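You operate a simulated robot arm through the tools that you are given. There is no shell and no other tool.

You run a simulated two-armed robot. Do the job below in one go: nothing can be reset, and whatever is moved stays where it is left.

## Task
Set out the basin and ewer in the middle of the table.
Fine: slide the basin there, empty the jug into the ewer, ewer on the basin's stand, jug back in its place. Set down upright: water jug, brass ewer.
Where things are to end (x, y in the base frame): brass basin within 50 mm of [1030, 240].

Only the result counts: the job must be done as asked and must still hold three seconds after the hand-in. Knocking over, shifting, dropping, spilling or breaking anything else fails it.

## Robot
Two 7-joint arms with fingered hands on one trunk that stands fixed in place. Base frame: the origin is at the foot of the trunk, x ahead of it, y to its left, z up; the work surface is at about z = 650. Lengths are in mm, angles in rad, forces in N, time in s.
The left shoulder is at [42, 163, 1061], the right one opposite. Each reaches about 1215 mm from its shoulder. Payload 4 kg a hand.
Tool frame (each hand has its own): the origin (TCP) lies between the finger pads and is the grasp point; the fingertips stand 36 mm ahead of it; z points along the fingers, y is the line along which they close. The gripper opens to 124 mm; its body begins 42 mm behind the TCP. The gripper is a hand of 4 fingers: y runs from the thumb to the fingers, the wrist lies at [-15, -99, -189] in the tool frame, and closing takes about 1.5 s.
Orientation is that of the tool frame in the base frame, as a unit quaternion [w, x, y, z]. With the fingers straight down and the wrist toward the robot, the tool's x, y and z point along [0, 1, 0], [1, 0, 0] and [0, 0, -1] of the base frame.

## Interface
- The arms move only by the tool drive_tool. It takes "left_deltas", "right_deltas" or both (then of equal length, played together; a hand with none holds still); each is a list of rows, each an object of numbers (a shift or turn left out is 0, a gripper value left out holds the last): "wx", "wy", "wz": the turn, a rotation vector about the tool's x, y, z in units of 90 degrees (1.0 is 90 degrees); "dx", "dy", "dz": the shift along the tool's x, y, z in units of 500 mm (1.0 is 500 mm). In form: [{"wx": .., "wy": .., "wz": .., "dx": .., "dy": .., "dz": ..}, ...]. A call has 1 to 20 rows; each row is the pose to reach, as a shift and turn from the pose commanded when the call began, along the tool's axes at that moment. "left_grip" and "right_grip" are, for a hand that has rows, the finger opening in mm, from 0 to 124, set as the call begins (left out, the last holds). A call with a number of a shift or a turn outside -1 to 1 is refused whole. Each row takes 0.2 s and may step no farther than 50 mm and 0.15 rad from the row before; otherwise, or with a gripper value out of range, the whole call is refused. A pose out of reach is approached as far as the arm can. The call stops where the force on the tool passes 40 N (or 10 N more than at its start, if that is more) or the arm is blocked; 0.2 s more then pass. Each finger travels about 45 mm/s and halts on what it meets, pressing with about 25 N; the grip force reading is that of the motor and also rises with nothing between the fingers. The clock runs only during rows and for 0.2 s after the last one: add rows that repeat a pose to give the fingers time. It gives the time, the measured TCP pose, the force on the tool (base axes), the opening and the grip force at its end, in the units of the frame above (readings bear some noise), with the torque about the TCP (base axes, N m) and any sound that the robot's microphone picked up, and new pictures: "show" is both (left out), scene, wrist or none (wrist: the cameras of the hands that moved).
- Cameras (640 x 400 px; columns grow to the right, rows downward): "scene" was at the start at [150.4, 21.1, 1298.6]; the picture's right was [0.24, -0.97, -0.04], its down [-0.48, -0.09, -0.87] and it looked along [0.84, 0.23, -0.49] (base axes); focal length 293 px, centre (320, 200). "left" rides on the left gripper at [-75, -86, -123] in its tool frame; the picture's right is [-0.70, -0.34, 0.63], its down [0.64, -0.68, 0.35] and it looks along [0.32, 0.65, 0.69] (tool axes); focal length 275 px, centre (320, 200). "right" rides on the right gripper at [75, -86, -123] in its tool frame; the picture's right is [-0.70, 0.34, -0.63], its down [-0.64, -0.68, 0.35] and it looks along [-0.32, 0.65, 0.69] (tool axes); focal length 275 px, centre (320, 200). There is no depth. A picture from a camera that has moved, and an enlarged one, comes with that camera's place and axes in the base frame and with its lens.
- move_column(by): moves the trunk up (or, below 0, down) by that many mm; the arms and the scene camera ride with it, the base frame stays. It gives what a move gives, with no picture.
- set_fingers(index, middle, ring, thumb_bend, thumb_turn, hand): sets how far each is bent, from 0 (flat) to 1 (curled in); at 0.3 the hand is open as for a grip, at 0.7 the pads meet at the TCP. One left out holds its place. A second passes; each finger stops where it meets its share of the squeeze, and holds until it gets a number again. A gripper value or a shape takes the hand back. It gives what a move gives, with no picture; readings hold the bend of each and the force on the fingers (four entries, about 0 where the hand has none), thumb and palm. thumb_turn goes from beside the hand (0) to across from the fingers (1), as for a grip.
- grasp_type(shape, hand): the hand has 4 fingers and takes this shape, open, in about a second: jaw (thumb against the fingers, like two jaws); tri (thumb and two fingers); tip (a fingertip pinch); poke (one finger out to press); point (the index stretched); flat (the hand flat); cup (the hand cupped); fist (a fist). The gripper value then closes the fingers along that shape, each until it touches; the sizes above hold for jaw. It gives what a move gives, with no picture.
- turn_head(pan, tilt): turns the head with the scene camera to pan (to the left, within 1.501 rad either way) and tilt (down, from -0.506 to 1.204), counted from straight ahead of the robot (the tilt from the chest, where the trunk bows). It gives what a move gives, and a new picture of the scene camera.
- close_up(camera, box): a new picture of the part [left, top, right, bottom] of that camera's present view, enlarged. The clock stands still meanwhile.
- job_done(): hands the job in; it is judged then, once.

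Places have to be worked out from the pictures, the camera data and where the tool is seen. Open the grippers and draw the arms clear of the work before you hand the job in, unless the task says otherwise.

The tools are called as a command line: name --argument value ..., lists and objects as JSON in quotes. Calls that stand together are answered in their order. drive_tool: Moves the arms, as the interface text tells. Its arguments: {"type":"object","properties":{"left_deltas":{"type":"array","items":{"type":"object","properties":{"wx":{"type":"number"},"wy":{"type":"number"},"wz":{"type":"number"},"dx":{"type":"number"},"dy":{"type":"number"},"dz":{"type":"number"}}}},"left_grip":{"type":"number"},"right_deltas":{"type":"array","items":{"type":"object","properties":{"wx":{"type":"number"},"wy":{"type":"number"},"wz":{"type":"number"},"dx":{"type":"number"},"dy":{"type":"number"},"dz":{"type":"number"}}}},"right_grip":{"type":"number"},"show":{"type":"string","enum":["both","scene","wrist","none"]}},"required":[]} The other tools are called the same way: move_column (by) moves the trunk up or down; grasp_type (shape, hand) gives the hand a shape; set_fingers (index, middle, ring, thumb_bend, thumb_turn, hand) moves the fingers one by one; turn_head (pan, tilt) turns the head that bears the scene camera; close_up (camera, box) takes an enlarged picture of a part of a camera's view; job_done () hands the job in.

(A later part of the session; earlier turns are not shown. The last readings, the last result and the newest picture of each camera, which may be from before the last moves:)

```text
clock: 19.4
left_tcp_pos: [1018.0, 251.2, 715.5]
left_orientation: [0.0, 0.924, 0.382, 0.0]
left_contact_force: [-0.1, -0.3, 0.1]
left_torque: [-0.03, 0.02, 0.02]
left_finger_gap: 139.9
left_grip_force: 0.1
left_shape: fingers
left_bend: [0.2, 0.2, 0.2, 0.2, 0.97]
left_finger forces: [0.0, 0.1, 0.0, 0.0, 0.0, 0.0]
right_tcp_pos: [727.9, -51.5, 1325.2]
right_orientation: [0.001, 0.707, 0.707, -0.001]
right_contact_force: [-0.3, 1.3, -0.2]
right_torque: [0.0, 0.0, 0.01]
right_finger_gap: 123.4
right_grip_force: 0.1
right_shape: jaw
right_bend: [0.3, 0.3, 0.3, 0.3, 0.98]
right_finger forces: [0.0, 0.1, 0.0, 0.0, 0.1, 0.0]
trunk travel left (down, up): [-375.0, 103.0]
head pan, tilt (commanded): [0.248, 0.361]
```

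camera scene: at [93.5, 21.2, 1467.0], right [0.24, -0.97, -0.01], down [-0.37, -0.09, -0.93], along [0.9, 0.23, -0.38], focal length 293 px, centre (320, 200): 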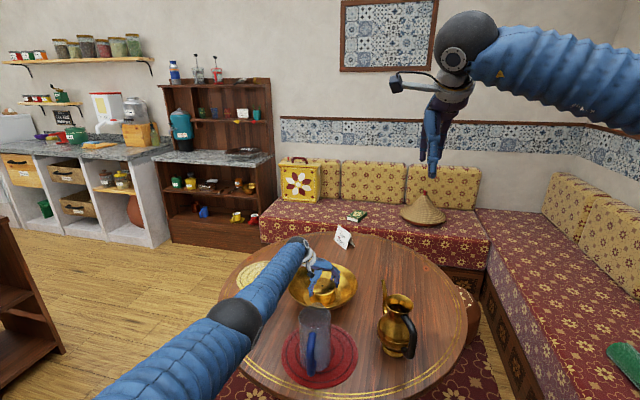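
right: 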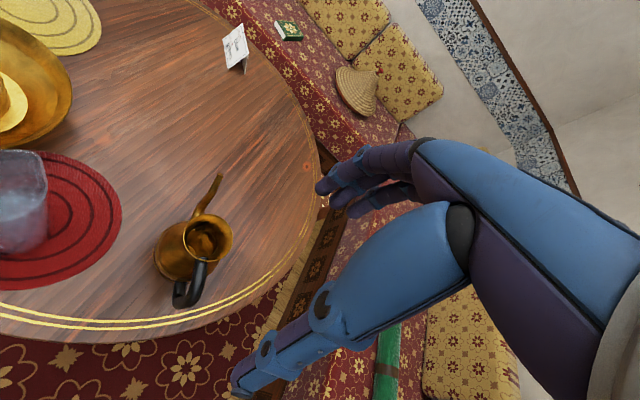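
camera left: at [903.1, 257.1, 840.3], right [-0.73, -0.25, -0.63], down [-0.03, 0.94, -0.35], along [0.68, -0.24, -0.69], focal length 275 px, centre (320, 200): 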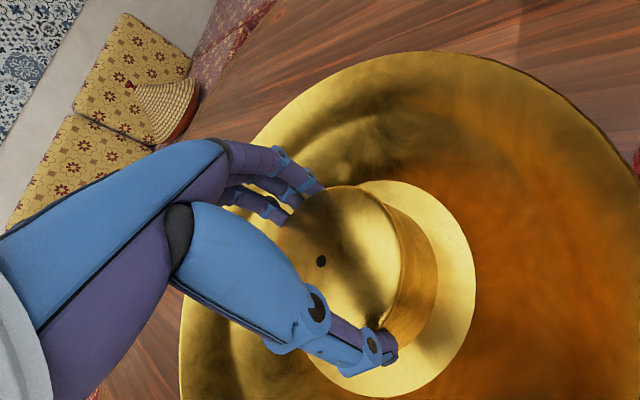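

Released cleanly with no forces. I lift straight up 130 mm, then retreat to the left and up.

drive_tool --left_deltas '[{"dz": -0.06}, {"dz": -0.13}, {"dz": -0.2}, {"dz": -0.26}, {"dx": 0.007, "dy": -0.078, "dz": -0.29}, {"dx": 0.014, "dy": -0.156, "dz": -0.32}, {"dx": 0.021, "dy": -0.234, "dz": -0.35}, {"dx": 0.028, "dy": -0.312, "dz": -0.38}, {"dx": 0.035, "dy": -0.39, "dz": -0.41}, {"dx": 0.042, "dy": -0.467, "dz": -0.44}, {"dx": 0.042, "dy": -0.467, "dz": -0.44}]' --show "both"

close_up --camera "scene" --box '[210, 230, 410, 390]'

```text
clock: 21.8
left_tcp_pos: [866.3, 429.2, 937.7]
left_orientation: [-0.001, 0.924, 0.383, -0.001]
left_contact_force: [-0.4, -0.2, -0.4]
left_torque: [0.01, 0.04, 0.01]
left_finger_gap: 140.1
left_grip_force: 0.0
left_shape: fingers
left_bend: [0.2, 0.2, 0.2, 0.2, 0.97]
left_finger forces: [0.0, 0.1, 0.0, 0.0, 0.0, 0.1]
right_tcp_pos: [728.0, -51.3, 1325.3]
right_orientation: [0.0, 0.707, 0.708, -0.001]
right_contact_force: [0.4, -0.1, -0.3]
right_torque: [-0.02, 0.03, 0.0]
right_finger_gap: 123.3
right_grip_force: 0.2
right_shape: jaw
right_bend: [0.3, 0.3, 0.3, 0.3, 0.98]
right_finger forces: [0.1, 0.0, 0.1, 0.0, 0.1, 0.0]
trunk travel left (down, up): [-375.0, 103.0]
head pan, tilt (commanded): [0.248, 0.361]
camera scene: at [94.4, 20.1, 1466.9], right [0.25, -0.97, -0.01], down [-0.37, -0.09, -0.93], along [0.9, 0.23, -0.38], focal length 293 px, centre (320, 200)
camera left: at [752.0, 436.5, 1060.6], right [-0.73, -0.25, -0.63], down [-0.03, 0.94, -0.35], along [0.68, -0.24, -0.69], focal length 275 px, centre (320, 200)
```

scene: 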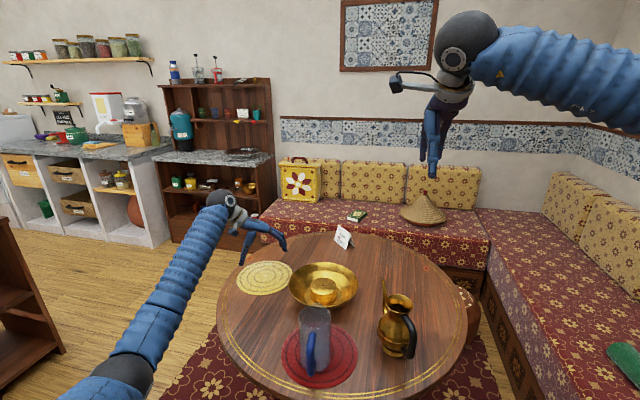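
left: 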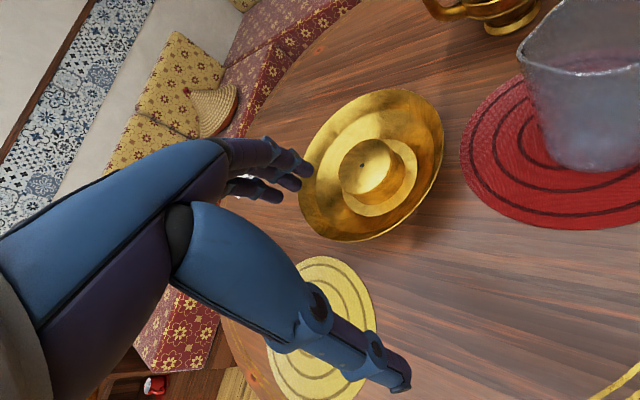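

```text
2.50 times, centred on (310, 310) of scene
camera zoom: at [94.4, 20.1, 1466.9], right [0.25, -0.97, -0.01], down [-0.37, -0.09, -0.93], along [0.9, 0.23, -0.38], focal length 733 px, centre (345, -75)
```

zoom: 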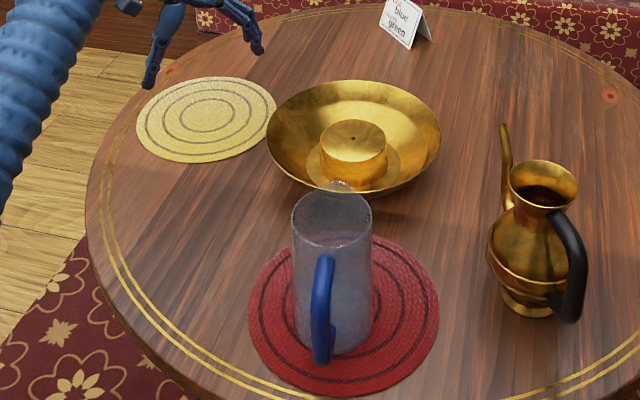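

The basin sits in place. Now I need the jug's exact geometry and water level, so I zoom in on it from the left and scene cameras.

close_up --camera "left" --box '[500, 0, 640, 180]'

close_up --camera "scene" --box '[285, 295, 350, 385]'

close_up --camera "scene" --box '[365, 260, 435, 370]'

```text
2.22 times, centred on (570, 90) of left
camera zoom: at [752.0, 436.5, 1060.6], right [-0.73, -0.25, -0.63], down [-0.03, 0.94, -0.35], along [0.68, -0.24, -0.69], focal length 612 px, centre (-236, 444)
```

zoom: 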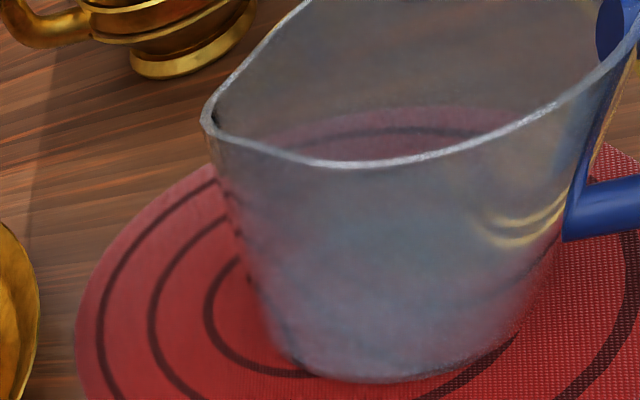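

```text
4.44 times, centred on (318, 340) of scene
camera zoom: at [94.4, 20.1, 1466.9], right [0.25, -0.97, -0.01], down [-0.37, -0.09, -0.93], along [0.9, 0.23, -0.38], focal length 1303 px, centre (331, -422)
```

zoom: 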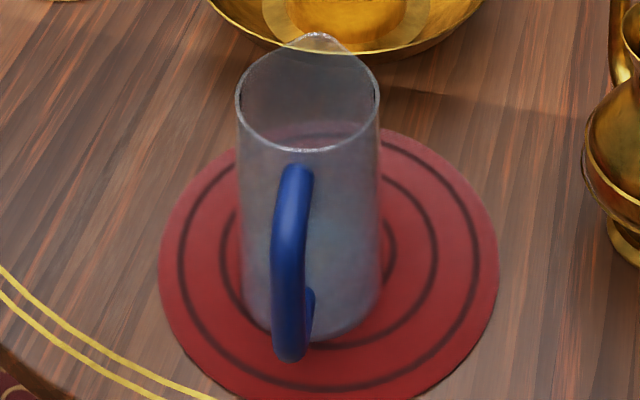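

```text
3.64 times, centred on (400, 315) of scene
camera zoom: at [94.4, 20.1, 1466.9], right [0.25, -0.97, -0.01], down [-0.37, -0.09, -0.93], along [0.9, 0.23, -0.38], focal length 1066 px, centre (29, -218)
```

zoom: 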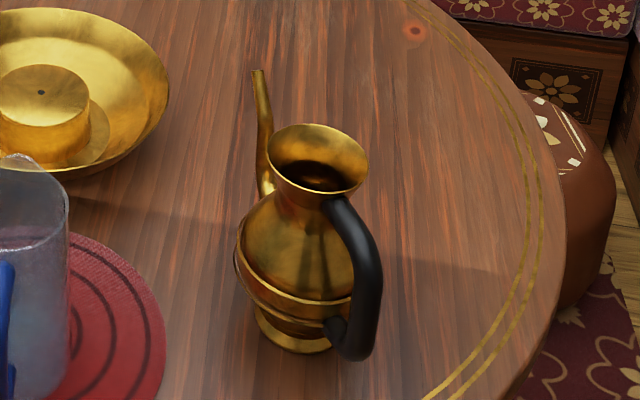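

The jug's axis is near (738, 206), with its handle plane about 5° off −x and the handle bar about 84 mm from the axis, near (655, 198). The right arm suits the pour better, approaching the handle from −x and later pouring between the ewer's spout and handle. I first turn the right hand and move it back and down in free space.

drive_tool --right_deltas '[{"dx": 0.027, "dy": -0.018, "dz": 0.036, "wz": -0.091}, {"dx": 0.055, "dy": -0.036, "dz": 0.073, "wz": -0.182}, {"dx": 0.082, "dy": -0.055, "dz": 0.109, "wz": -0.273}, {"dx": 0.109, "dy": -0.073, "dz": 0.145, "wz": -0.364}, {"dx": 0.136, "dy": -0.091, "dz": 0.182, "wz": -0.455}, {"dx": 0.164, "dy": -0.109, "dz": 0.218, "wz": -0.545}, {"dx": 0.191, "dy": -0.127, "dz": 0.255, "wz": -0.636}, {"dx": 0.218, "dy": -0.145, "dz": 0.291, "wz": -0.727}, {"dx": 0.245, "dy": -0.164, "dz": 0.327, "wz": -0.818}, {"dx": 0.273, "dy": -0.182, "dz": 0.364, "wz": -0.909}, {"dx": 0.3, "dy": -0.2, "dz": 0.4, "wz": -1.0}, {"dx": 0.3, "dy": -0.2, "dz": 0.4, "wz": -1.0}]' --right_grip 124 --show "both"

```text
clock: 24.4
left_tcp_pos: [864.1, 430.6, 939.8]
left_orientation: [0.001, 0.924, 0.383, 0.002]
left_contact_force: [0.5, 0.4, 0.2]
left_torque: [-0.02, 0.0, 0.01]
left_finger_gap: 140.1
left_grip_force: 0.0
left_shape: fingers
left_bend: [0.2, 0.2, 0.2, 0.2, 0.97]
left_finger forces: [0.0, 0.1, 0.1, 0.0, 0.1, 0.0]
right_tcp_pos: [621.5, 57.2, 1112.4]
right_orientation: [0.054, 0.148, 0.987, -0.015]
right_contact_force: [-0.7, -0.5, 0.8]
right_torque: [-0.01, -0.04, 0.01]
right_finger_gap: 123.9
right_grip_force: 0.1
right_shape: jaw
right_bend: [0.3, 0.3, 0.3, 0.3, 0.97]
right_finger forces: [0.0, 0.0, 0.0, 0.0, 0.0, 0.1]
right hand out of reach, approached as far as the arm can: row 9, 10, 11, 12
trunk travel left (down, up): [-375.0, 103.0]
head pan, tilt (commanded): [0.248, 0.361]
camera scene: at [91.1, 21.7, 1467.3], right [0.25, -0.97, -0.01], down [-0.37, -0.09, -0.93], along [0.9, 0.23, -0.38], focal length 293 px, centre (320, 200)
camera right: at [513.8, 2.6, 1227.4], right [0.7, 0.15, 0.7], down [0.45, -0.86, -0.26], along [0.56, 0.5, -0.66], focal length 275 px, centre (320, 200)
```

scene: 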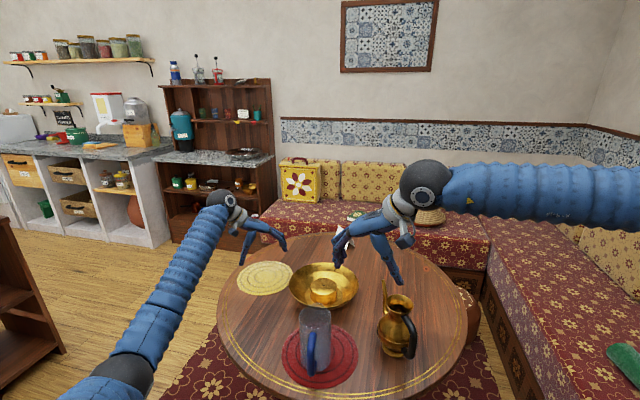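
right: 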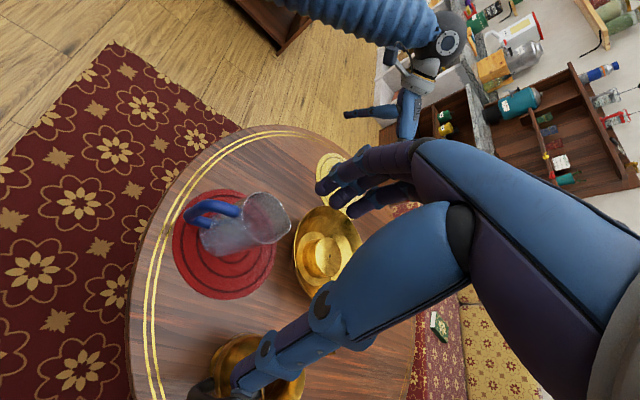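

The full 90° yaw with fingers down was out of reach, so I back off the yaw by 45°, which should be a comfortable orientation for this arm, and see where it ends.

drive_tool --right_deltas '[{"wz": 0.09}, {"wz": 0.18}, {"wz": 0.27}, {"wz": 0.35}, {"wz": 0.43}, {"wz": 0.5}, {"wz": 0.5}]' --show "scene"

```text
clock: 25.9
left_tcp_pos: [867.9, 430.4, 936.6]
left_orientation: [0.0, 0.924, 0.383, 0.001]
left_contact_force: [-0.3, -0.7, -0.4]
left_torque: [0.01, -0.01, -0.03]
left_finger_gap: 140.0
left_grip_force: 0.1
left_shape: fingers
left_bend: [0.2, 0.2, 0.2, 0.2, 0.97]
left_finger forces: [0.0, 0.0, 0.1, 0.0, 0.0, 0.0]
right_tcp_pos: [626.8, 55.2, 1108.7]
right_orientation: [0.055, 0.516, 0.855, 0.007]
right_contact_force: [-0.4, 0.4, -0.3]
right_torque: [0.01, 0.0, -0.03]
right_finger_gap: 124.0
right_grip_force: 0.0
right_shape: jaw
right_bend: [0.3, 0.3, 0.3, 0.3, 0.97]
right_finger forces: [0.0, 0.0, 0.1, 0.0, 0.0, 0.1]
trunk travel left (down, up): [-375.0, 103.0]
head pan, tilt (commanded): [0.248, 0.361]
camera scene: at [93.8, 20.7, 1467.0], right [0.25, -0.97, -0.01], down [-0.37, -0.09, -0.93], along [0.9, 0.23, -0.38], focal length 293 px, centre (320, 200)
```

scene: 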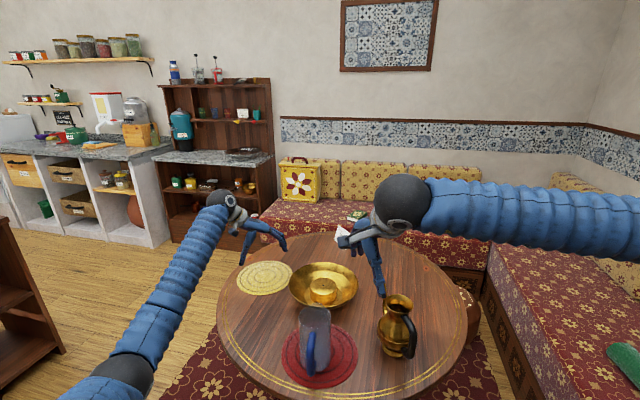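

The pose settled at (626, 56, 1110), with the hand yawed about −62° in pour terms. I now pitch the hand up 90° about its closing axis so the fingers point horizontally, moving slightly back and down.

drive_tool --right_deltas '[{"dx": 0.011, "dy": -0.01, "dz": 0.018, "wy": -0.091}, {"dx": 0.022, "dy": -0.02, "dz": 0.037, "wy": -0.182}, {"dx": 0.034, "dy": -0.03, "dz": 0.055, "wy": -0.273}, {"dx": 0.045, "dy": -0.04, "dz": 0.074, "wy": -0.364}, {"dx": 0.056, "dy": -0.05, "dz": 0.092, "wy": -0.455}, {"dx": 0.067, "dy": -0.059, "dz": 0.111, "wy": -0.545}, {"dx": 0.078, "dy": -0.069, "dz": 0.129, "wy": -0.636}, {"dx": 0.089, "dy": -0.079, "dz": 0.148, "wy": -0.727}, {"dx": 0.101, "dy": -0.089, "dz": 0.166, "wy": -0.818}, {"dx": 0.112, "dy": -0.099, "dz": 0.185, "wy": -0.909}, {"dx": 0.123, "dy": -0.109, "dz": 0.203, "wy": -1.0}, {"dx": 0.123, "dy": -0.109, "dz": 0.203, "wy": -1.0}]' --show "both"

```text
clock: 28.6
left_tcp_pos: [866.7, 429.2, 937.7]
left_orientation: [0.0, 0.924, 0.382, 0.0]
left_contact_force: [0.5, 0.6, 0.3]
left_torque: [0.01, -0.02, 0.04]
left_finger_gap: 139.8
left_grip_force: 0.2
left_shape: fingers
left_bend: [0.2, 0.2, 0.2, 0.2, 0.97]
left_finger forces: [0.1, 0.1, 0.0, 0.1, 0.0, 0.0]
right_tcp_pos: [560.3, 77.3, 1000.8]
right_orientation: [0.644, 0.368, 0.566, -0.36]
right_contact_force: [-0.6, 0.2, -0.6]
right_torque: [-0.01, -0.01, 0.01]
right_finger_gap: 124.1
right_grip_force: 0.2
right_shape: jaw
right_bend: [0.3, 0.3, 0.3, 0.3, 0.97]
right_finger forces: [0.0, 0.0, 0.0, 0.0, 0.0, 0.1]
trunk travel left (down, up): [-375.0, 103.0]
head pan, tilt (commanded): [0.248, 0.361]
camera scene: at [93.4, 20.7, 1467.0], right [0.25, -0.97, -0.01], down [-0.37, -0.09, -0.93], along [0.9, 0.23, -0.38], focal length 293 px, centre (320, 200)
camera right: at [436.7, 142.1, 910.9], right [-0.07, 0.75, 0.66], down [-0.51, -0.59, 0.63], along [0.86, -0.29, 0.42], focal length 275 px, centre (320, 200)
```

scene: 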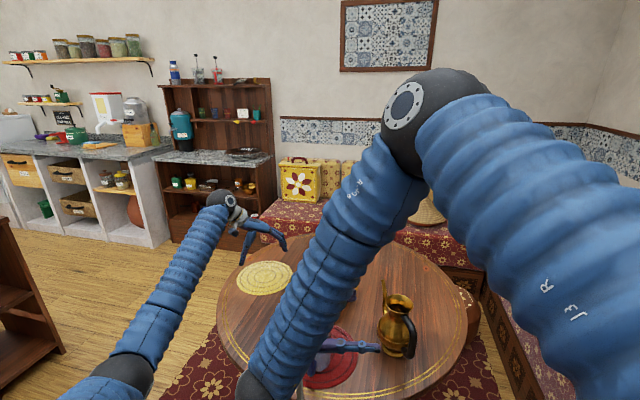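
right: 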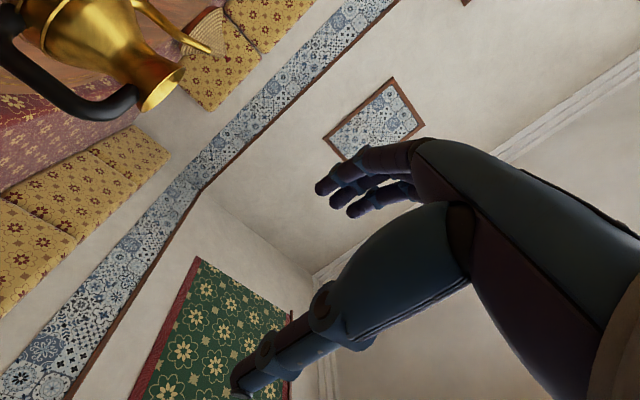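

The hand reached the horizontal pose with good accuracy. I now yaw it about 67° so the fingers point toward +x in line with the handle, moving to about (520, 190, 900).

drive_tool --right_deltas '[{"dx": 0.02, "dy": 0.0025, "dz": -0.028, "wx": -0.083, "wy": 0.0083, "wz": -0.0005}, {"dx": 0.04, "dy": 0.005, "dz": -0.056, "wx": -0.165, "wy": 0.0166, "wz": -0.001}, {"dx": 0.06, "dy": 0.0075, "dz": -0.085, "wx": -0.248, "wy": 0.0249, "wz": -0.0015}, {"dx": 0.08, "dy": 0.01, "dz": -0.113, "wx": -0.331, "wy": 0.0332, "wz": -0.002}, {"dx": 0.1, "dy": 0.0125, "dz": -0.141, "wx": -0.414, "wy": 0.0414, "wz": -0.0024}, {"dx": 0.12, "dy": 0.015, "dz": -0.169, "wx": -0.496, "wy": 0.0497, "wz": -0.0029}, {"dx": 0.14, "dy": 0.0175, "dz": -0.198, "wx": -0.579, "wy": 0.058, "wz": -0.0034}, {"dx": 0.16, "dy": 0.02, "dz": -0.226, "wx": -0.662, "wy": 0.0663, "wz": -0.0039}, {"dx": 0.18, "dy": 0.0225, "dz": -0.254, "wx": -0.7443, "wy": 0.0746, "wz": -0.0044}, {"dx": 0.18, "dy": 0.0225, "dz": -0.254, "wx": -0.7443, "wy": 0.0746, "wz": -0.0044}]' --show "both"

close_up --camera "left" --box '[420, 0, 640, 220]'

```text
clock: 30.8
left_tcp_pos: [865.4, 429.6, 938.5]
left_orientation: [0.0, 0.924, 0.384, 0.0]
left_contact_force: [-0.6, 0.3, -0.6]
left_torque: [0.03, 0.01, -0.01]
left_finger_gap: 140.0
left_grip_force: 0.0
left_shape: fingers
left_bend: [0.2, 0.2, 0.2, 0.2, 0.97]
left_finger forces: [0.0, 0.2, 0.1, 0.0, 0.0, 0.0]
right_tcp_pos: [500.3, 193.3, 994.6]
right_orientation: [0.679, 0.054, 0.729, -0.072]
right_contact_force: [0.1, 0.9, 0.5]
right_torque: [-0.04, -0.05, 0.0]
right_finger_gap: 124.0
right_grip_force: 0.0
right_shape: jaw
right_bend: [0.3, 0.3, 0.3, 0.3, 0.97]
right_finger forces: [0.1, 0.0, 0.0, 0.0, 0.1, 0.0]
right hand out of reach, approached as far as the arm can: row 6, 7, 8, 9, 10
trunk travel left (down, up): [-375.0, 103.0]
head pan, tilt (commanded): [0.248, 0.361]
camera scene: at [92.3, 20.8, 1467.2], right [0.25, -0.97, -0.01], down [-0.37, -0.09, -0.93], along [0.9, 0.23, -0.38], focal length 293 px, centre (320, 200)
camera right: at [360.2, 130.1, 931.9], right [-0.51, 0.46, 0.73], down [0.27, -0.72, 0.64], along [0.82, 0.52, 0.25], focal length 275 px, centre (320, 200)
```

scene: 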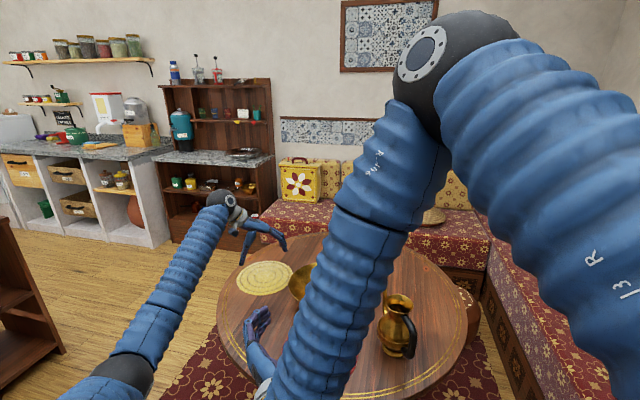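
right: 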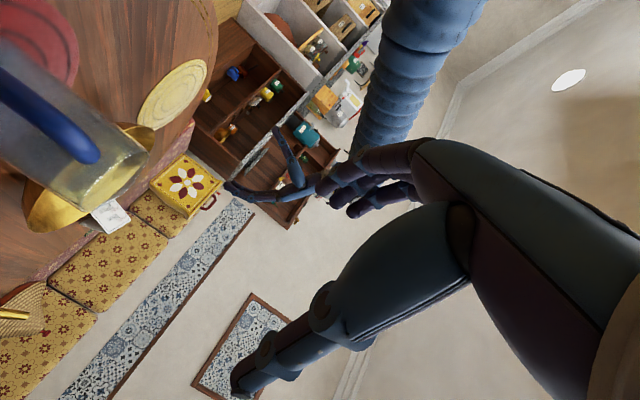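

```text
1.82 times, centred on (530, 110) of left
camera zoom: at [750.8, 436.7, 1061.6], right [-0.73, -0.25, -0.63], down [-0.03, 0.94, -0.35], along [0.68, -0.24, -0.69], focal length 500 px, centre (-62, 364)
```

zoom: 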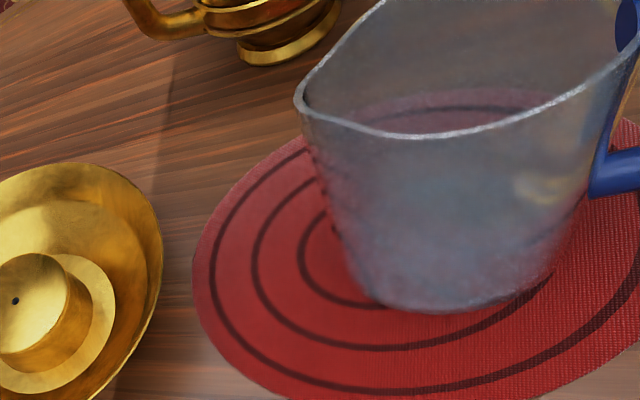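

The elbow has folded up high in front of the head, which limits this pose. I unwind to a fingers-down pose in the middle, then I'll re-approach low with the elbow out to the right.

drive_tool --right_deltas '[{"dx": -0.015, "dy": -0.036, "dz": 0.029, "wx": 0.033, "wy": 0.069, "wz": 0.04}, {"dx": -0.03, "dy": -0.072, "dz": 0.058, "wx": 0.067, "wy": 0.137, "wz": 0.08}, {"dx": -0.045, "dy": -0.109, "dz": 0.088, "wx": 0.1, "wy": 0.206, "wz": 0.121}, {"dx": -0.06, "dy": -0.145, "dz": 0.117, "wx": 0.133, "wy": 0.275, "wz": 0.161}, {"dx": -0.075, "dy": -0.181, "dz": 0.146, "wx": 0.167, "wy": 0.343, "wz": 0.201}, {"dx": -0.09, "dy": -0.217, "dz": 0.175, "wx": 0.2, "wy": 0.412, "wz": 0.241}, {"dx": -0.106, "dy": -0.253, "dz": 0.204, "wx": 0.233, "wy": 0.48, "wz": 0.281}, {"dx": -0.121, "dy": -0.289, "dz": 0.233, "wx": 0.267, "wy": 0.549, "wz": 0.322}, {"dx": -0.136, "dy": -0.326, "dz": 0.263, "wx": 0.3, "wy": 0.618, "wz": 0.362}, {"dx": -0.151, "dy": -0.362, "dz": 0.292, "wx": 0.333, "wy": 0.686, "wz": 0.402}, {"dx": -0.166, "dy": -0.398, "dz": 0.321, "wx": 0.367, "wy": 0.755, "wz": 0.442}, {"dx": -0.181, "dy": -0.434, "dz": 0.35, "wx": 0.4, "wy": 0.8237, "wz": 0.4825}, {"dx": -0.181, "dy": -0.434, "dz": 0.35, "wx": 0.4, "wy": 0.8237, "wz": 0.4825}]' --show "scene"

```text
clock: 33.5
left_tcp_pos: [866.0, 431.0, 936.8]
left_orientation: [0.0, 0.924, 0.383, 0.0]
left_contact_force: [0.1, 1.0, 0.3]
left_torque: [0.0, 0.0, -0.03]
left_finger_gap: 140.0
left_grip_force: 0.0
left_shape: fingers
left_bend: [0.2, 0.2, 0.2, 0.2, 0.97]
left_finger forces: [0.0, 0.0, 0.0, 0.0, 0.1, 0.1]
right_tcp_pos: [638.3, -36.1, 1093.7]
right_orientation: [0.066, 0.506, 0.86, 0.01]
right_contact_force: [0.2, 0.7, -0.2]
right_torque: [0.0, 0.02, 0.0]
right_finger_gap: 123.7
right_grip_force: 0.1
right_shape: jaw
right_bend: [0.3, 0.3, 0.3, 0.3, 0.97]
right_finger forces: [0.0, 0.0, 0.1, 0.0, 0.0, 0.0]
trunk travel left (down, up): [-375.0, 103.0]
head pan, tilt (commanded): [0.248, 0.361]
camera scene: at [93.4, 22.3, 1467.0], right [0.25, -0.97, -0.01], down [-0.37, -0.09, -0.93], along [0.9, 0.23, -0.38], focal length 293 px, centre (320, 200)
```

scene: 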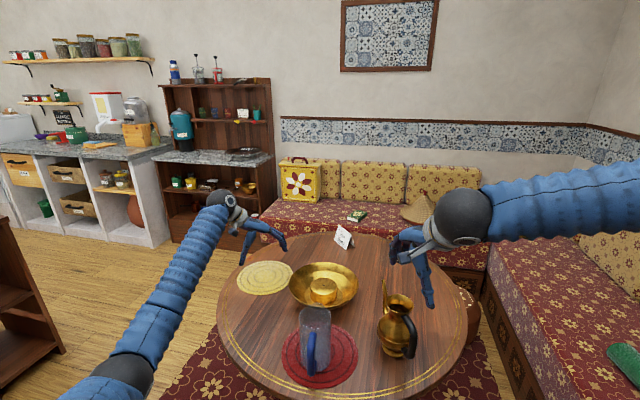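

The right arm is back fingers-down with its elbow to the right. I move the hand right and down, well clear of the ewer, to bring the elbow low.

drive_tool --right_deltas '[{"dx": -0.047, "dy": -0.047, "dz": 0.046, "wz": 0.03}, {"dx": -0.094, "dy": -0.095, "dz": 0.092, "wz": 0.07}, {"dx": -0.141, "dy": -0.142, "dz": 0.137, "wz": 0.1}, {"dx": -0.188, "dy": -0.189, "dz": 0.183, "wz": 0.13}, {"dx": -0.236, "dy": -0.237, "dz": 0.229, "wz": 0.17}, {"dx": -0.283, "dy": -0.284, "dz": 0.275, "wz": 0.2}, {"dx": -0.33, "dy": -0.331, "dz": 0.32, "wz": 0.23}, {"dx": -0.377, "dy": -0.379, "dz": 0.366, "wz": 0.27}, {"dx": -0.424, "dy": -0.426, "dz": 0.412, "wz": 0.3}, {"dx": -0.424, "dy": -0.426, "dz": 0.412, "wz": 0.3}]' --show "scene"

turn_head --pan -0.3 --tilt 0.6

```text
clock: 35.8
left_tcp_pos: [866.8, 429.8, 936.2]
left_orientation: [0.0, 0.924, 0.382, 0.0]
left_contact_force: [0.1, -1.1, -0.5]
left_torque: [0.01, 0.0, 0.02]
left_finger_gap: 140.1
left_grip_force: 0.0
left_shape: fingers
left_bend: [0.2, 0.2, 0.2, 0.2, 0.97]
left_finger forces: [0.1, 0.0, 0.0, 0.1, 0.1, 0.0]
right_tcp_pos: [583.1, -337.0, 891.6]
right_orientation: [0.062, 0.693, 0.718, 0.026]
right_contact_force: [0.2, -1.1, 0.5]
right_torque: [-0.01, -0.02, 0.02]
right_finger_gap: 124.0
right_grip_force: 0.1
right_shape: jaw
right_bend: [0.3, 0.3, 0.3, 0.3, 0.97]
right_finger forces: [0.0, 0.1, 0.0, 0.1, 0.1, 0.0]
trunk travel left (down, up): [-375.0, 103.0]
head pan, tilt (commanded): [0.248, 0.361]
camera scene: at [94.2, 21.6, 1466.9], right [0.25, -0.97, -0.01], down [-0.37, -0.09, -0.93], along [0.9, 0.23, -0.38], focal length 293 px, centre (320, 200)
```

scene: 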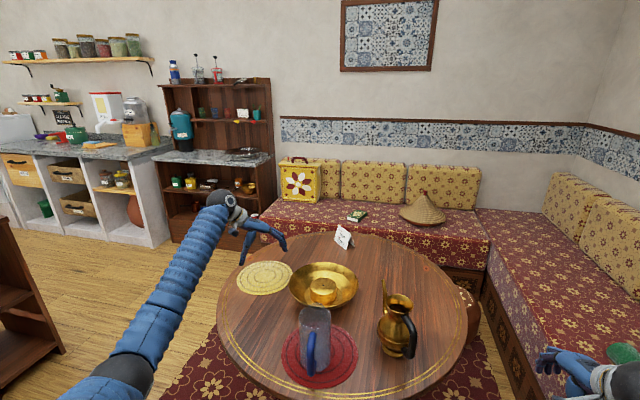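

```text
clock: 36.7
left_tcp_pos: [866.1, 431.3, 937.4]
left_orientation: [0.0, 0.924, 0.383, 0.0]
left_contact_force: [-0.8, 0.1, -0.1]
left_torque: [0.0, 0.04, -0.02]
left_finger_gap: 140.0
left_grip_force: 0.0
left_shape: fingers
left_bend: [0.2, 0.2, 0.2, 0.2, 0.97]
left_finger forces: [0.0, 0.0, 0.0, 0.1, 0.1, 0.0]
right_tcp_pos: [583.0, -338.5, 891.4]
right_orientation: [0.063, 0.693, 0.718, 0.025]
right_contact_force: [0.7, 0.3, -0.5]
right_torque: [-0.01, 0.02, 0.0]
right_finger_gap: 124.2
right_grip_force: 0.0
right_shape: jaw
right_bend: [0.3, 0.3, 0.3, 0.3, 0.97]
right_finger forces: [0.1, 0.0, 0.0, 0.0, 0.0, 0.0]
trunk travel left (down, up): [-375.0, 103.0]
head pan, tilt (commanded): [-0.3, 0.6]
camera scene: at [87.3, -28.0, 1445.3], right [-0.29, -0.96, 0.01], down [-0.56, 0.17, -0.81], along [0.77, -0.24, -0.59], focal length 293 px, centre (320, 200)
```

scene: 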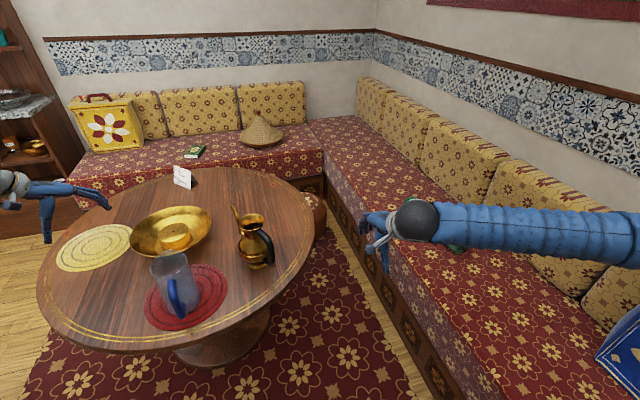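

From this view, the right hand is clear and its forearm runs out to the right. I now rotate the hand directly to fingers-forward (tool y to the left) while moving to about (600, −30, 850), still well clear of jug and ewer.

drive_tool --right_deltas '[{"dx": 0.044, "dy": 0.003, "dz": 0.004, "wx": -0.051, "wy": -0.05, "wz": -0.055}, {"dx": 0.088, "dy": 0.007, "dz": 0.008, "wx": -0.102, "wy": -0.1, "wz": -0.109}, {"dx": 0.132, "dy": 0.01, "dz": 0.012, "wx": -0.152, "wy": -0.15, "wz": -0.164}, {"dx": 0.177, "dy": 0.013, "dz": 0.016, "wx": -0.203, "wy": -0.2, "wz": -0.219}, {"dx": 0.221, "dy": 0.017, "dz": 0.02, "wx": -0.254, "wy": -0.25, "wz": -0.274}, {"dx": 0.265, "dy": 0.02, "dz": 0.024, "wx": -0.305, "wy": -0.3, "wz": -0.328}, {"dx": 0.309, "dy": 0.024, "dz": 0.028, "wx": -0.355, "wy": -0.35, "wz": -0.383}, {"dx": 0.353, "dy": 0.027, "dz": 0.031, "wx": -0.406, "wy": -0.399, "wz": -0.438}, {"dx": 0.397, "dy": 0.03, "dz": 0.035, "wx": -0.457, "wy": -0.449, "wz": -0.492}, {"dx": 0.441, "dy": 0.034, "dz": 0.039, "wx": -0.508, "wy": -0.499, "wz": -0.547}, {"dx": 0.486, "dy": 0.037, "dz": 0.043, "wx": -0.558, "wy": -0.549, "wz": -0.602}, {"dx": 0.53, "dy": 0.04, "dz": 0.047, "wx": -0.609, "wy": -0.599, "wz": -0.657}, {"dx": 0.574, "dy": 0.044, "dz": 0.051, "wx": -0.66, "wy": -0.649, "wz": -0.711}, {"dx": 0.618, "dy": 0.047, "dz": 0.055, "wx": -0.7105, "wy": -0.699, "wz": -0.766}, {"dx": 0.618, "dy": 0.047, "dz": 0.055, "wx": -0.7105, "wy": -0.699, "wz": -0.766}]' --show "both"

```text
clock: 40.1
left_tcp_pos: [867.0, 431.0, 937.9]
left_orientation: [0.0, 0.924, 0.383, 0.0]
left_contact_force: [-0.8, 0.0, -0.7]
left_torque: [-0.01, 0.0, 0.0]
left_finger_gap: 140.0
left_grip_force: 0.2
left_shape: fingers
left_bend: [0.2, 0.2, 0.2, 0.2, 0.97]
left_finger forces: [0.0, 0.0, 0.1, 0.0, 0.0, 0.0]
right_tcp_pos: [443.8, -236.8, 850.2]
right_orientation: [0.307, 0.086, 0.948, 0.028]
right_contact_force: [-0.8, -0.3, 0.7]
right_torque: [-0.02, 0.03, 0.04]
right_finger_gap: 123.9
right_grip_force: 0.0
right_shape: jaw
right_bend: [0.3, 0.3, 0.3, 0.3, 0.98]
right_finger forces: [0.0, 0.0, 0.0, 0.1, 0.1, 0.0]
right hand out of reach, approached as far as the arm can: row 3, 4, 5, 6, 7, 8, 9, 10, 11, 12, 13, 14, 15
trunk travel left (down, up): [-375.0, 103.0]
head pan, tilt (commanded): [-0.3, 0.6]
stopped in row 15 (right hand): the arm was blocked; the commanded pose is now the measured one
camera scene: at [87.8, -27.3, 1445.2], right [-0.3, -0.96, 0.01], down [-0.56, 0.17, -0.81], along [0.77, -0.24, -0.59], focal length 293 px, centre (320, 200)
camera right: at [300.6, -308.0, 898.5], right [0.23, 0.21, 0.95], down [0.62, -0.79, 0.02], along [0.75, 0.58, -0.31], focal length 275 px, centre (320, 200)
```

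scene: 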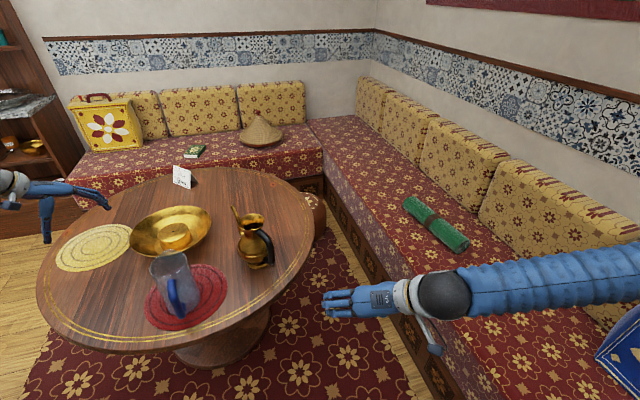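
right: 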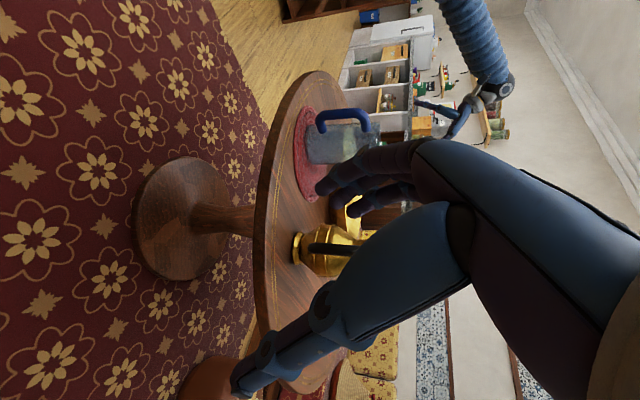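

The arm got blocked in a configuration with the elbow out to the right. I turn the head to see the whole right arm and judge where the elbow is.

turn_head --pan -0.95 --tilt 0.6

```text
clock: 41.1
left_tcp_pos: [866.6, 428.4, 937.1]
left_orientation: [0.0, 0.924, 0.383, 0.0]
left_contact_force: [-0.4, -0.2, -0.7]
left_torque: [-0.02, -0.01, 0.0]
left_finger_gap: 140.1
left_grip_force: 0.0
left_shape: fingers
left_bend: [0.2, 0.2, 0.2, 0.2, 0.97]
left_finger forces: [0.0, 0.0, 0.0, 0.1, 0.1, 0.0]
right_tcp_pos: [444.5, -238.3, 850.7]
right_orientation: [0.307, 0.085, 0.947, 0.027]
right_contact_force: [-0.5, -0.1, 0.0]
right_torque: [-0.03, -0.01, -0.03]
right_finger_gap: 124.0
right_grip_force: 0.1
right_shape: jaw
right_bend: [0.3, 0.3, 0.3, 0.3, 0.98]
right_finger forces: [0.0, 0.0, 0.0, 0.0, 0.1, 0.1]
trunk travel left (down, up): [-375.0, 103.0]
head pan, tilt (commanded): [-0.949, 0.6]
camera scene: at [54.2, -73.9, 1446.2], right [-0.81, -0.58, 0.02], down [-0.35, 0.46, -0.82], along [0.47, -0.67, -0.58], focal length 293 px, centre (320, 200)
```

scene: 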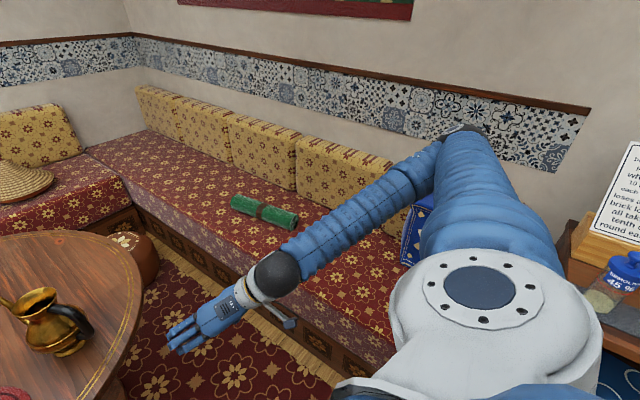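

The elbow is straight out to the right at shoulder height, with the wrist nearly neutral. Keeping the orientation, I translate the hand left so the upper arm comes down, then see whether it tracks.

drive_tool --right_deltas '[{"dx": 0.002, "dy": 0.058, "dz": 0.017}, {"dx": 0.003, "dy": 0.116, "dz": 0.034}, {"dx": 0.005, "dy": 0.174, "dz": 0.051}, {"dx": 0.006, "dy": 0.231, "dz": 0.068}, {"dx": 0.008, "dy": 0.289, "dz": 0.085}, {"dx": 0.009, "dy": 0.347, "dz": 0.102}, {"dx": 0.011, "dy": 0.405, "dz": 0.119}]' --show "scene"

```text
clock: 42.8
left_tcp_pos: [867.7, 429.6, 936.7]
left_orientation: [0.0, 0.924, 0.383, 0.0]
left_contact_force: [-0.3, -0.3, -0.2]
left_torque: [-0.02, 0.03, 0.03]
left_finger_gap: 140.0
left_grip_force: 0.0
left_shape: fingers
left_bend: [0.2, 0.2, 0.2, 0.2, 0.97]
left_finger forces: [0.0, 0.0, 0.0, 0.0, 0.0, 0.0]
right_tcp_pos: [504.1, -37.0, 821.5]
right_orientation: [0.304, 0.085, 0.949, 0.028]
right_contact_force: [-0.6, -0.5, 0.7]
right_torque: [-0.02, -0.01, 0.02]
right_finger_gap: 124.2
right_grip_force: 0.0
right_shape: jaw
right_bend: [0.3, 0.3, 0.3, 0.3, 0.98]
right_finger forces: [0.0, 0.1, 0.0, 0.0, 0.0, 0.0]
trunk travel left (down, up): [-375.0, 103.0]
head pan, tilt (commanded): [-0.949, 0.6]
camera scene: at [54.9, -73.1, 1446.2], right [-0.81, -0.58, 0.02], down [-0.35, 0.46, -0.82], along [0.46, -0.67, -0.58], focal length 293 px, centre (320, 200)
```

scene: 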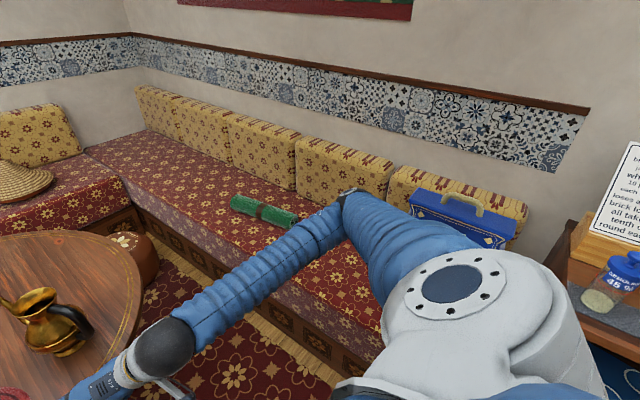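

It tracked exactly and the elbow came down. Now I pitch the fingers up to horizontal and align with the handle plane while moving to about (545, 120, 880).

drive_tool --right_deltas '[{"dx": -0.01, "dy": 0.042, "dz": -0.006, "wx": -0.013, "wy": -0.075, "wz": -0.017}, {"dx": -0.019, "dy": 0.083, "dz": -0.012, "wx": -0.026, "wy": -0.15, "wz": -0.033}, {"dx": -0.029, "dy": 0.125, "dz": -0.017, "wx": -0.039, "wy": -0.225, "wz": -0.05}, {"dx": -0.038, "dy": 0.167, "dz": -0.023, "wx": -0.052, "wy": -0.3, "wz": -0.066}, {"dx": -0.048, "dy": 0.208, "dz": -0.029, "wx": -0.065, "wy": -0.375, "wz": -0.083}, {"dx": -0.057, "dy": 0.25, "dz": -0.035, "wx": -0.078, "wy": -0.45, "wz": -0.099}, {"dx": -0.067, "dy": 0.291, "dz": -0.04, "wx": -0.091, "wy": -0.525, "wz": -0.116}, {"dx": -0.076, "dy": 0.333, "dz": -0.046, "wx": -0.1043, "wy": -0.6005, "wz": -0.1321}, {"dx": -0.076, "dy": 0.333, "dz": -0.046, "wx": -0.1043, "wy": -0.6005, "wz": -0.1321}]' --show "both"

turn_head --pan 0.0 --tilt 0.65

```text
clock: 44.8
left_tcp_pos: [866.0, 432.9, 935.6]
left_orientation: [0.0, 0.924, 0.382, -0.001]
left_contact_force: [0.7, 0.3, -0.3]
left_torque: [-0.02, 0.03, 0.01]
left_finger_gap: 140.0
left_grip_force: 0.0
left_shape: fingers
left_bend: [0.2, 0.2, 0.2, 0.2, 0.97]
left_finger forces: [0.1, 0.0, 0.0, 0.1, 0.0, 0.1]
right_tcp_pos: [614.2, -140.2, 1011.8]
right_orientation: [0.487, 0.006, 0.874, -0.002]
right_contact_force: [-0.1, 0.5, 0.0]
right_torque: [-0.01, 0.02, -0.04]
right_finger_gap: 124.1
right_grip_force: 0.0
right_shape: jaw
right_bend: [0.3, 0.3, 0.3, 0.3, 0.98]
right_finger forces: [0.0, 0.1, 0.0, 0.0, 0.0, 0.0]
right hand out of reach, approached as far as the arm can: row 1, 2, 3, 4, 5, 6, 7, 8, 9
trunk travel left (down, up): [-375.0, 103.0]
head pan, tilt (commanded): [-0.949, 0.6]
camera scene: at [55.1, -71.0, 1446.2], right [-0.81, -0.58, 0.02], down [-0.35, 0.46, -0.82], along [0.46, -0.67, -0.58], focal length 293 px, centre (320, 200)
camera right: at [469.5, -224.5, 1013.4], right [-0.17, 0.34, 0.93], down [0.63, -0.69, 0.36], along [0.76, 0.64, -0.1], focal length 275 px, centre (320, 200)
```

scene: 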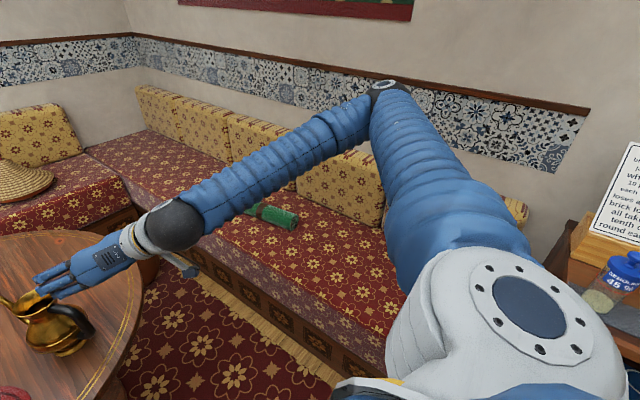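
right: 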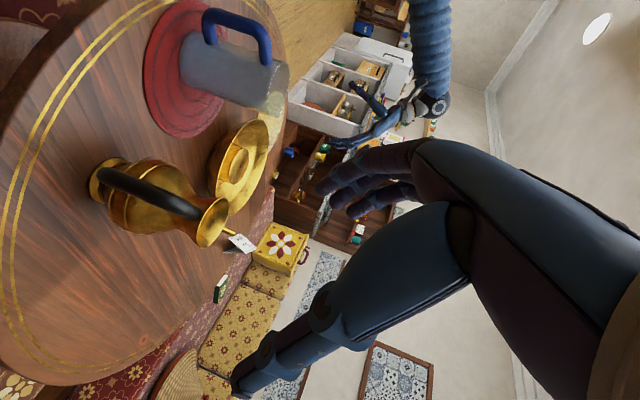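

```text
clock: 46.0
left_tcp_pos: [866.0, 429.8, 938.4]
left_orientation: [0.0, 0.924, 0.383, 0.0]
left_contact_force: [0.3, -0.7, 0.5]
left_torque: [0.0, 0.01, -0.02]
left_finger_gap: 140.0
left_grip_force: 0.0
left_shape: fingers
left_bend: [0.2, 0.2, 0.2, 0.2, 0.97]
left_finger forces: [0.0, 0.1, 0.1, 0.0, 0.1, 0.0]
right_tcp_pos: [613.2, -143.3, 1011.6]
right_orientation: [0.486, 0.007, 0.874, -0.001]
right_contact_force: [1.1, -0.3, 0.2]
right_torque: [-0.01, 0.01, 0.01]
right_finger_gap: 123.9
right_grip_force: 0.1
right_shape: jaw
right_bend: [0.3, 0.3, 0.3, 0.3, 0.98]
right_finger forces: [0.0, 0.0, 0.1, 0.0, 0.0, 0.0]
trunk travel left (down, up): [-375.0, 103.0]
head pan, tilt (commanded): [0.0, 0.649]
camera scene: at [89.4, -2.1, 1441.0], right [0.0, -1.0, 0.0], down [-0.63, 0.0, -0.78], along [0.78, 0.0, -0.63], focal length 293 px, centre (320, 200)
```

scene: 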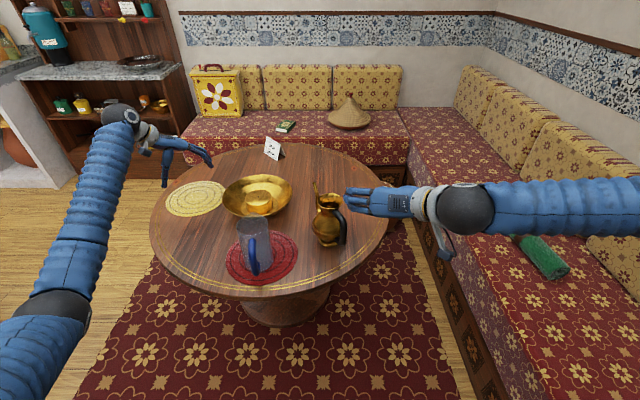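

That target was out of reach, but the hand now sits at about (613, −142, 1012) with its fingers 32° below horizontal and its closing axis along y. That is a workable grip orientation for the handle bar. Before grasping, I test the pour motion in free space, first yawing −50° high above the table.

drive_tool --right_deltas '[{"dx": -0.018, "dy": 0.058, "dz": 0.018, "wx": 0.067, "wz": 0.042}, {"dx": -0.035, "dy": 0.115, "dz": 0.037, "wx": 0.135, "wz": 0.084}, {"dx": -0.053, "dy": 0.173, "dz": 0.055, "wx": 0.202, "wz": 0.126}, {"dx": -0.07, "dy": 0.231, "dz": 0.074, "wx": 0.269, "wz": 0.168}, {"dx": -0.088, "dy": 0.289, "dz": 0.092, "wx": 0.336, "wz": 0.21}, {"dx": -0.105, "dy": 0.346, "dz": 0.111, "wx": 0.404, "wz": 0.252}, {"dx": -0.123, "dy": 0.404, "dz": 0.129, "wx": 0.471, "wz": 0.294}, {"dx": -0.123, "dy": 0.404, "dz": 0.129, "wx": 0.471, "wz": 0.294}]' --show "scene"

```text
clock: 47.8
left_tcp_pos: [867.2, 428.5, 939.9]
left_orientation: [0.0, 0.924, 0.383, 0.001]
left_contact_force: [0.2, 0.0, 0.3]
left_torque: [0.02, -0.01, 0.02]
left_finger_gap: 140.2
left_grip_force: 0.0
left_shape: fingers
left_bend: [0.2, 0.2, 0.2, 0.2, 0.97]
left_finger forces: [0.0, 0.1, 0.1, 0.0, 0.0, 0.0]
right_tcp_pos: [701.5, 52.1, 1021.0]
right_orientation: [0.438, 0.377, 0.79, -0.206]
right_contact_force: [1.1, -0.8, -0.5]
right_torque: [0.01, 0.01, 0.0]
right_finger_gap: 123.8
right_grip_force: 0.1
right_shape: jaw
right_bend: [0.3, 0.3, 0.3, 0.3, 0.98]
right_finger forces: [0.0, 0.0, 0.0, 0.0, 0.0, 0.0]
right hand out of reach, approached as far as the arm can: row 3
trunk travel left (down, up): [-375.0, 103.0]
head pan, tilt (commanded): [0.0, 0.649]
camera scene: at [89.3, -4.3, 1441.0], right [0.0, -1.0, 0.0], down [-0.63, 0.0, -0.78], along [0.78, 0.0, -0.63], focal length 293 px, centre (320, 200)
```

scene: 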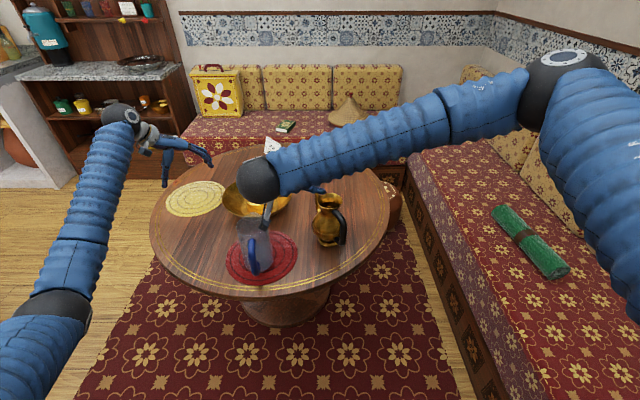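

Position and orientation were reached, and the elbow is now right and up, which is a good configuration. I test the tilting motion by pitching 85° about the closing axis, still in free space above the ewer.

drive_tool --right_deltas '[{"dx": -0.013, "dy": 0.008, "dz": 0.014, "wy": 0.086}, {"dx": -0.026, "dy": 0.016, "dz": 0.028, "wy": 0.172}, {"dx": -0.038, "dy": 0.024, "dz": 0.042, "wy": 0.258}, {"dx": -0.051, "dy": 0.032, "dz": 0.056, "wy": 0.343}, {"dx": -0.064, "dy": 0.04, "dz": 0.07, "wy": 0.429}, {"dx": -0.077, "dy": 0.048, "dz": 0.084, "wy": 0.515}, {"dx": -0.09, "dy": 0.056, "dz": 0.098, "wy": 0.601}, {"dx": -0.103, "dy": 0.063, "dz": 0.112, "wy": 0.687}, {"dx": -0.115, "dy": 0.071, "dz": 0.126, "wy": 0.773}, {"dx": -0.128, "dy": 0.079, "dz": 0.14, "wy": 0.858}, {"dx": -0.141, "dy": 0.087, "dz": 0.154, "wy": 0.944}, {"dx": -0.141, "dy": 0.087, "dz": 0.154, "wy": 0.944}]' --show "scene"

```text
clock: 50.4
left_tcp_pos: [866.2, 430.4, 937.5]
left_orientation: [-0.001, 0.924, 0.383, -0.001]
left_contact_force: [-0.1, -0.3, 0.4]
left_torque: [0.02, 0.01, 0.01]
left_finger_gap: 139.7
left_grip_force: 0.0
left_shape: fingers
left_bend: [0.2, 0.2, 0.2, 0.2, 0.97]
left_finger forces: [0.1, 0.0, 0.0, 0.0, 0.1, 0.0]
right_tcp_pos: [800.4, 4.6, 1039.4]
right_orientation: [-0.21, 0.416, 0.879, 0.102]
right_contact_force: [0.2, -0.2, -0.1]
right_torque: [-0.05, 0.0, 0.01]
right_finger_gap: 124.0
right_grip_force: 0.1
right_shape: jaw
right_bend: [0.3, 0.3, 0.3, 0.3, 0.98]
right_finger forces: [0.0, 0.1, 0.0, 0.0, 0.0, 0.0]
trunk travel left (down, up): [-375.0, 103.0]
head pan, tilt (commanded): [0.0, 0.649]
camera scene: at [89.1, -1.4, 1441.0], right [0.0, -1.0, 0.0], down [-0.63, 0.0, -0.78], along [0.78, 0.0, -0.63], focal length 293 px, centre (320, 200)
```

scene: 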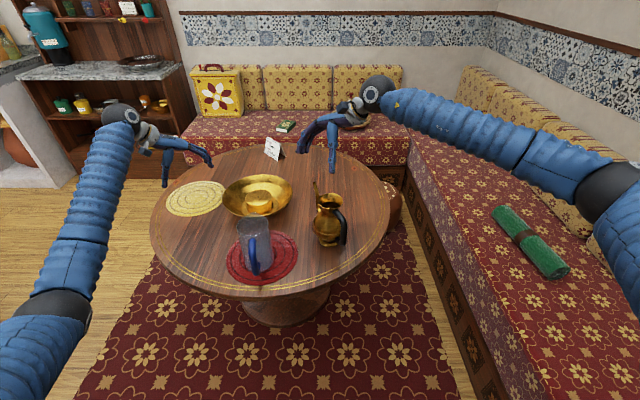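

Pitch 117° was reached without trouble. I test another 27° to see whether the full pour angle is possible.

drive_tool --right_deltas '[{"wy": 0.08}, {"wy": 0.16}, {"wy": 0.24}, {"wy": 0.3}, {"wy": 0.3}]' --show "scene"

```text
clock: 51.6
left_tcp_pos: [866.6, 430.2, 936.9]
left_orientation: [0.0, 0.924, 0.383, 0.0]
left_contact_force: [0.2, 0.0, -1.0]
left_torque: [0.06, -0.02, 0.03]
left_finger_gap: 140.0
left_grip_force: 0.0
left_shape: fingers
left_bend: [0.2, 0.2, 0.2, 0.2, 0.97]
left_finger forces: [0.0, 0.0, 0.0, 0.0, 0.0, 0.0]
right_tcp_pos: [799.6, 3.4, 1039.6]
right_orientation: [-0.41, 0.38, 0.806, 0.197]
right_contact_force: [-0.6, -0.8, -0.5]
right_torque: [0.01, 0.0, 0.02]
right_finger_gap: 124.0
right_grip_force: 0.0
right_shape: jaw
right_bend: [0.3, 0.3, 0.3, 0.3, 0.98]
right_finger forces: [0.1, 0.1, 0.0, 0.0, 0.1, 0.0]
trunk travel left (down, up): [-375.0, 103.0]
head pan, tilt (commanded): [0.0, 0.649]
camera scene: at [89.4, -1.8, 1441.0], right [0.0, -1.0, 0.0], down [-0.63, 0.0, -0.78], along [0.78, 0.0, -0.63], focal length 293 px, centre (320, 200)
```

scene: 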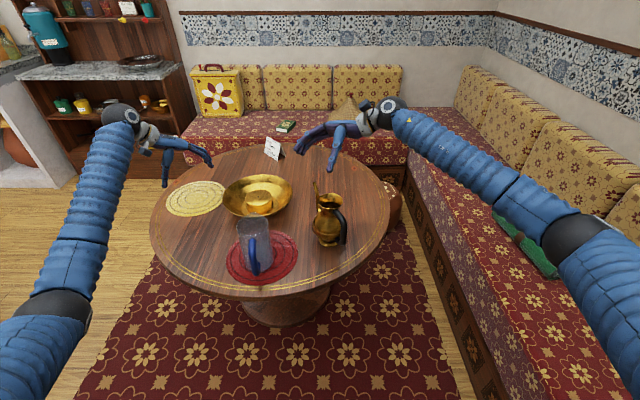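

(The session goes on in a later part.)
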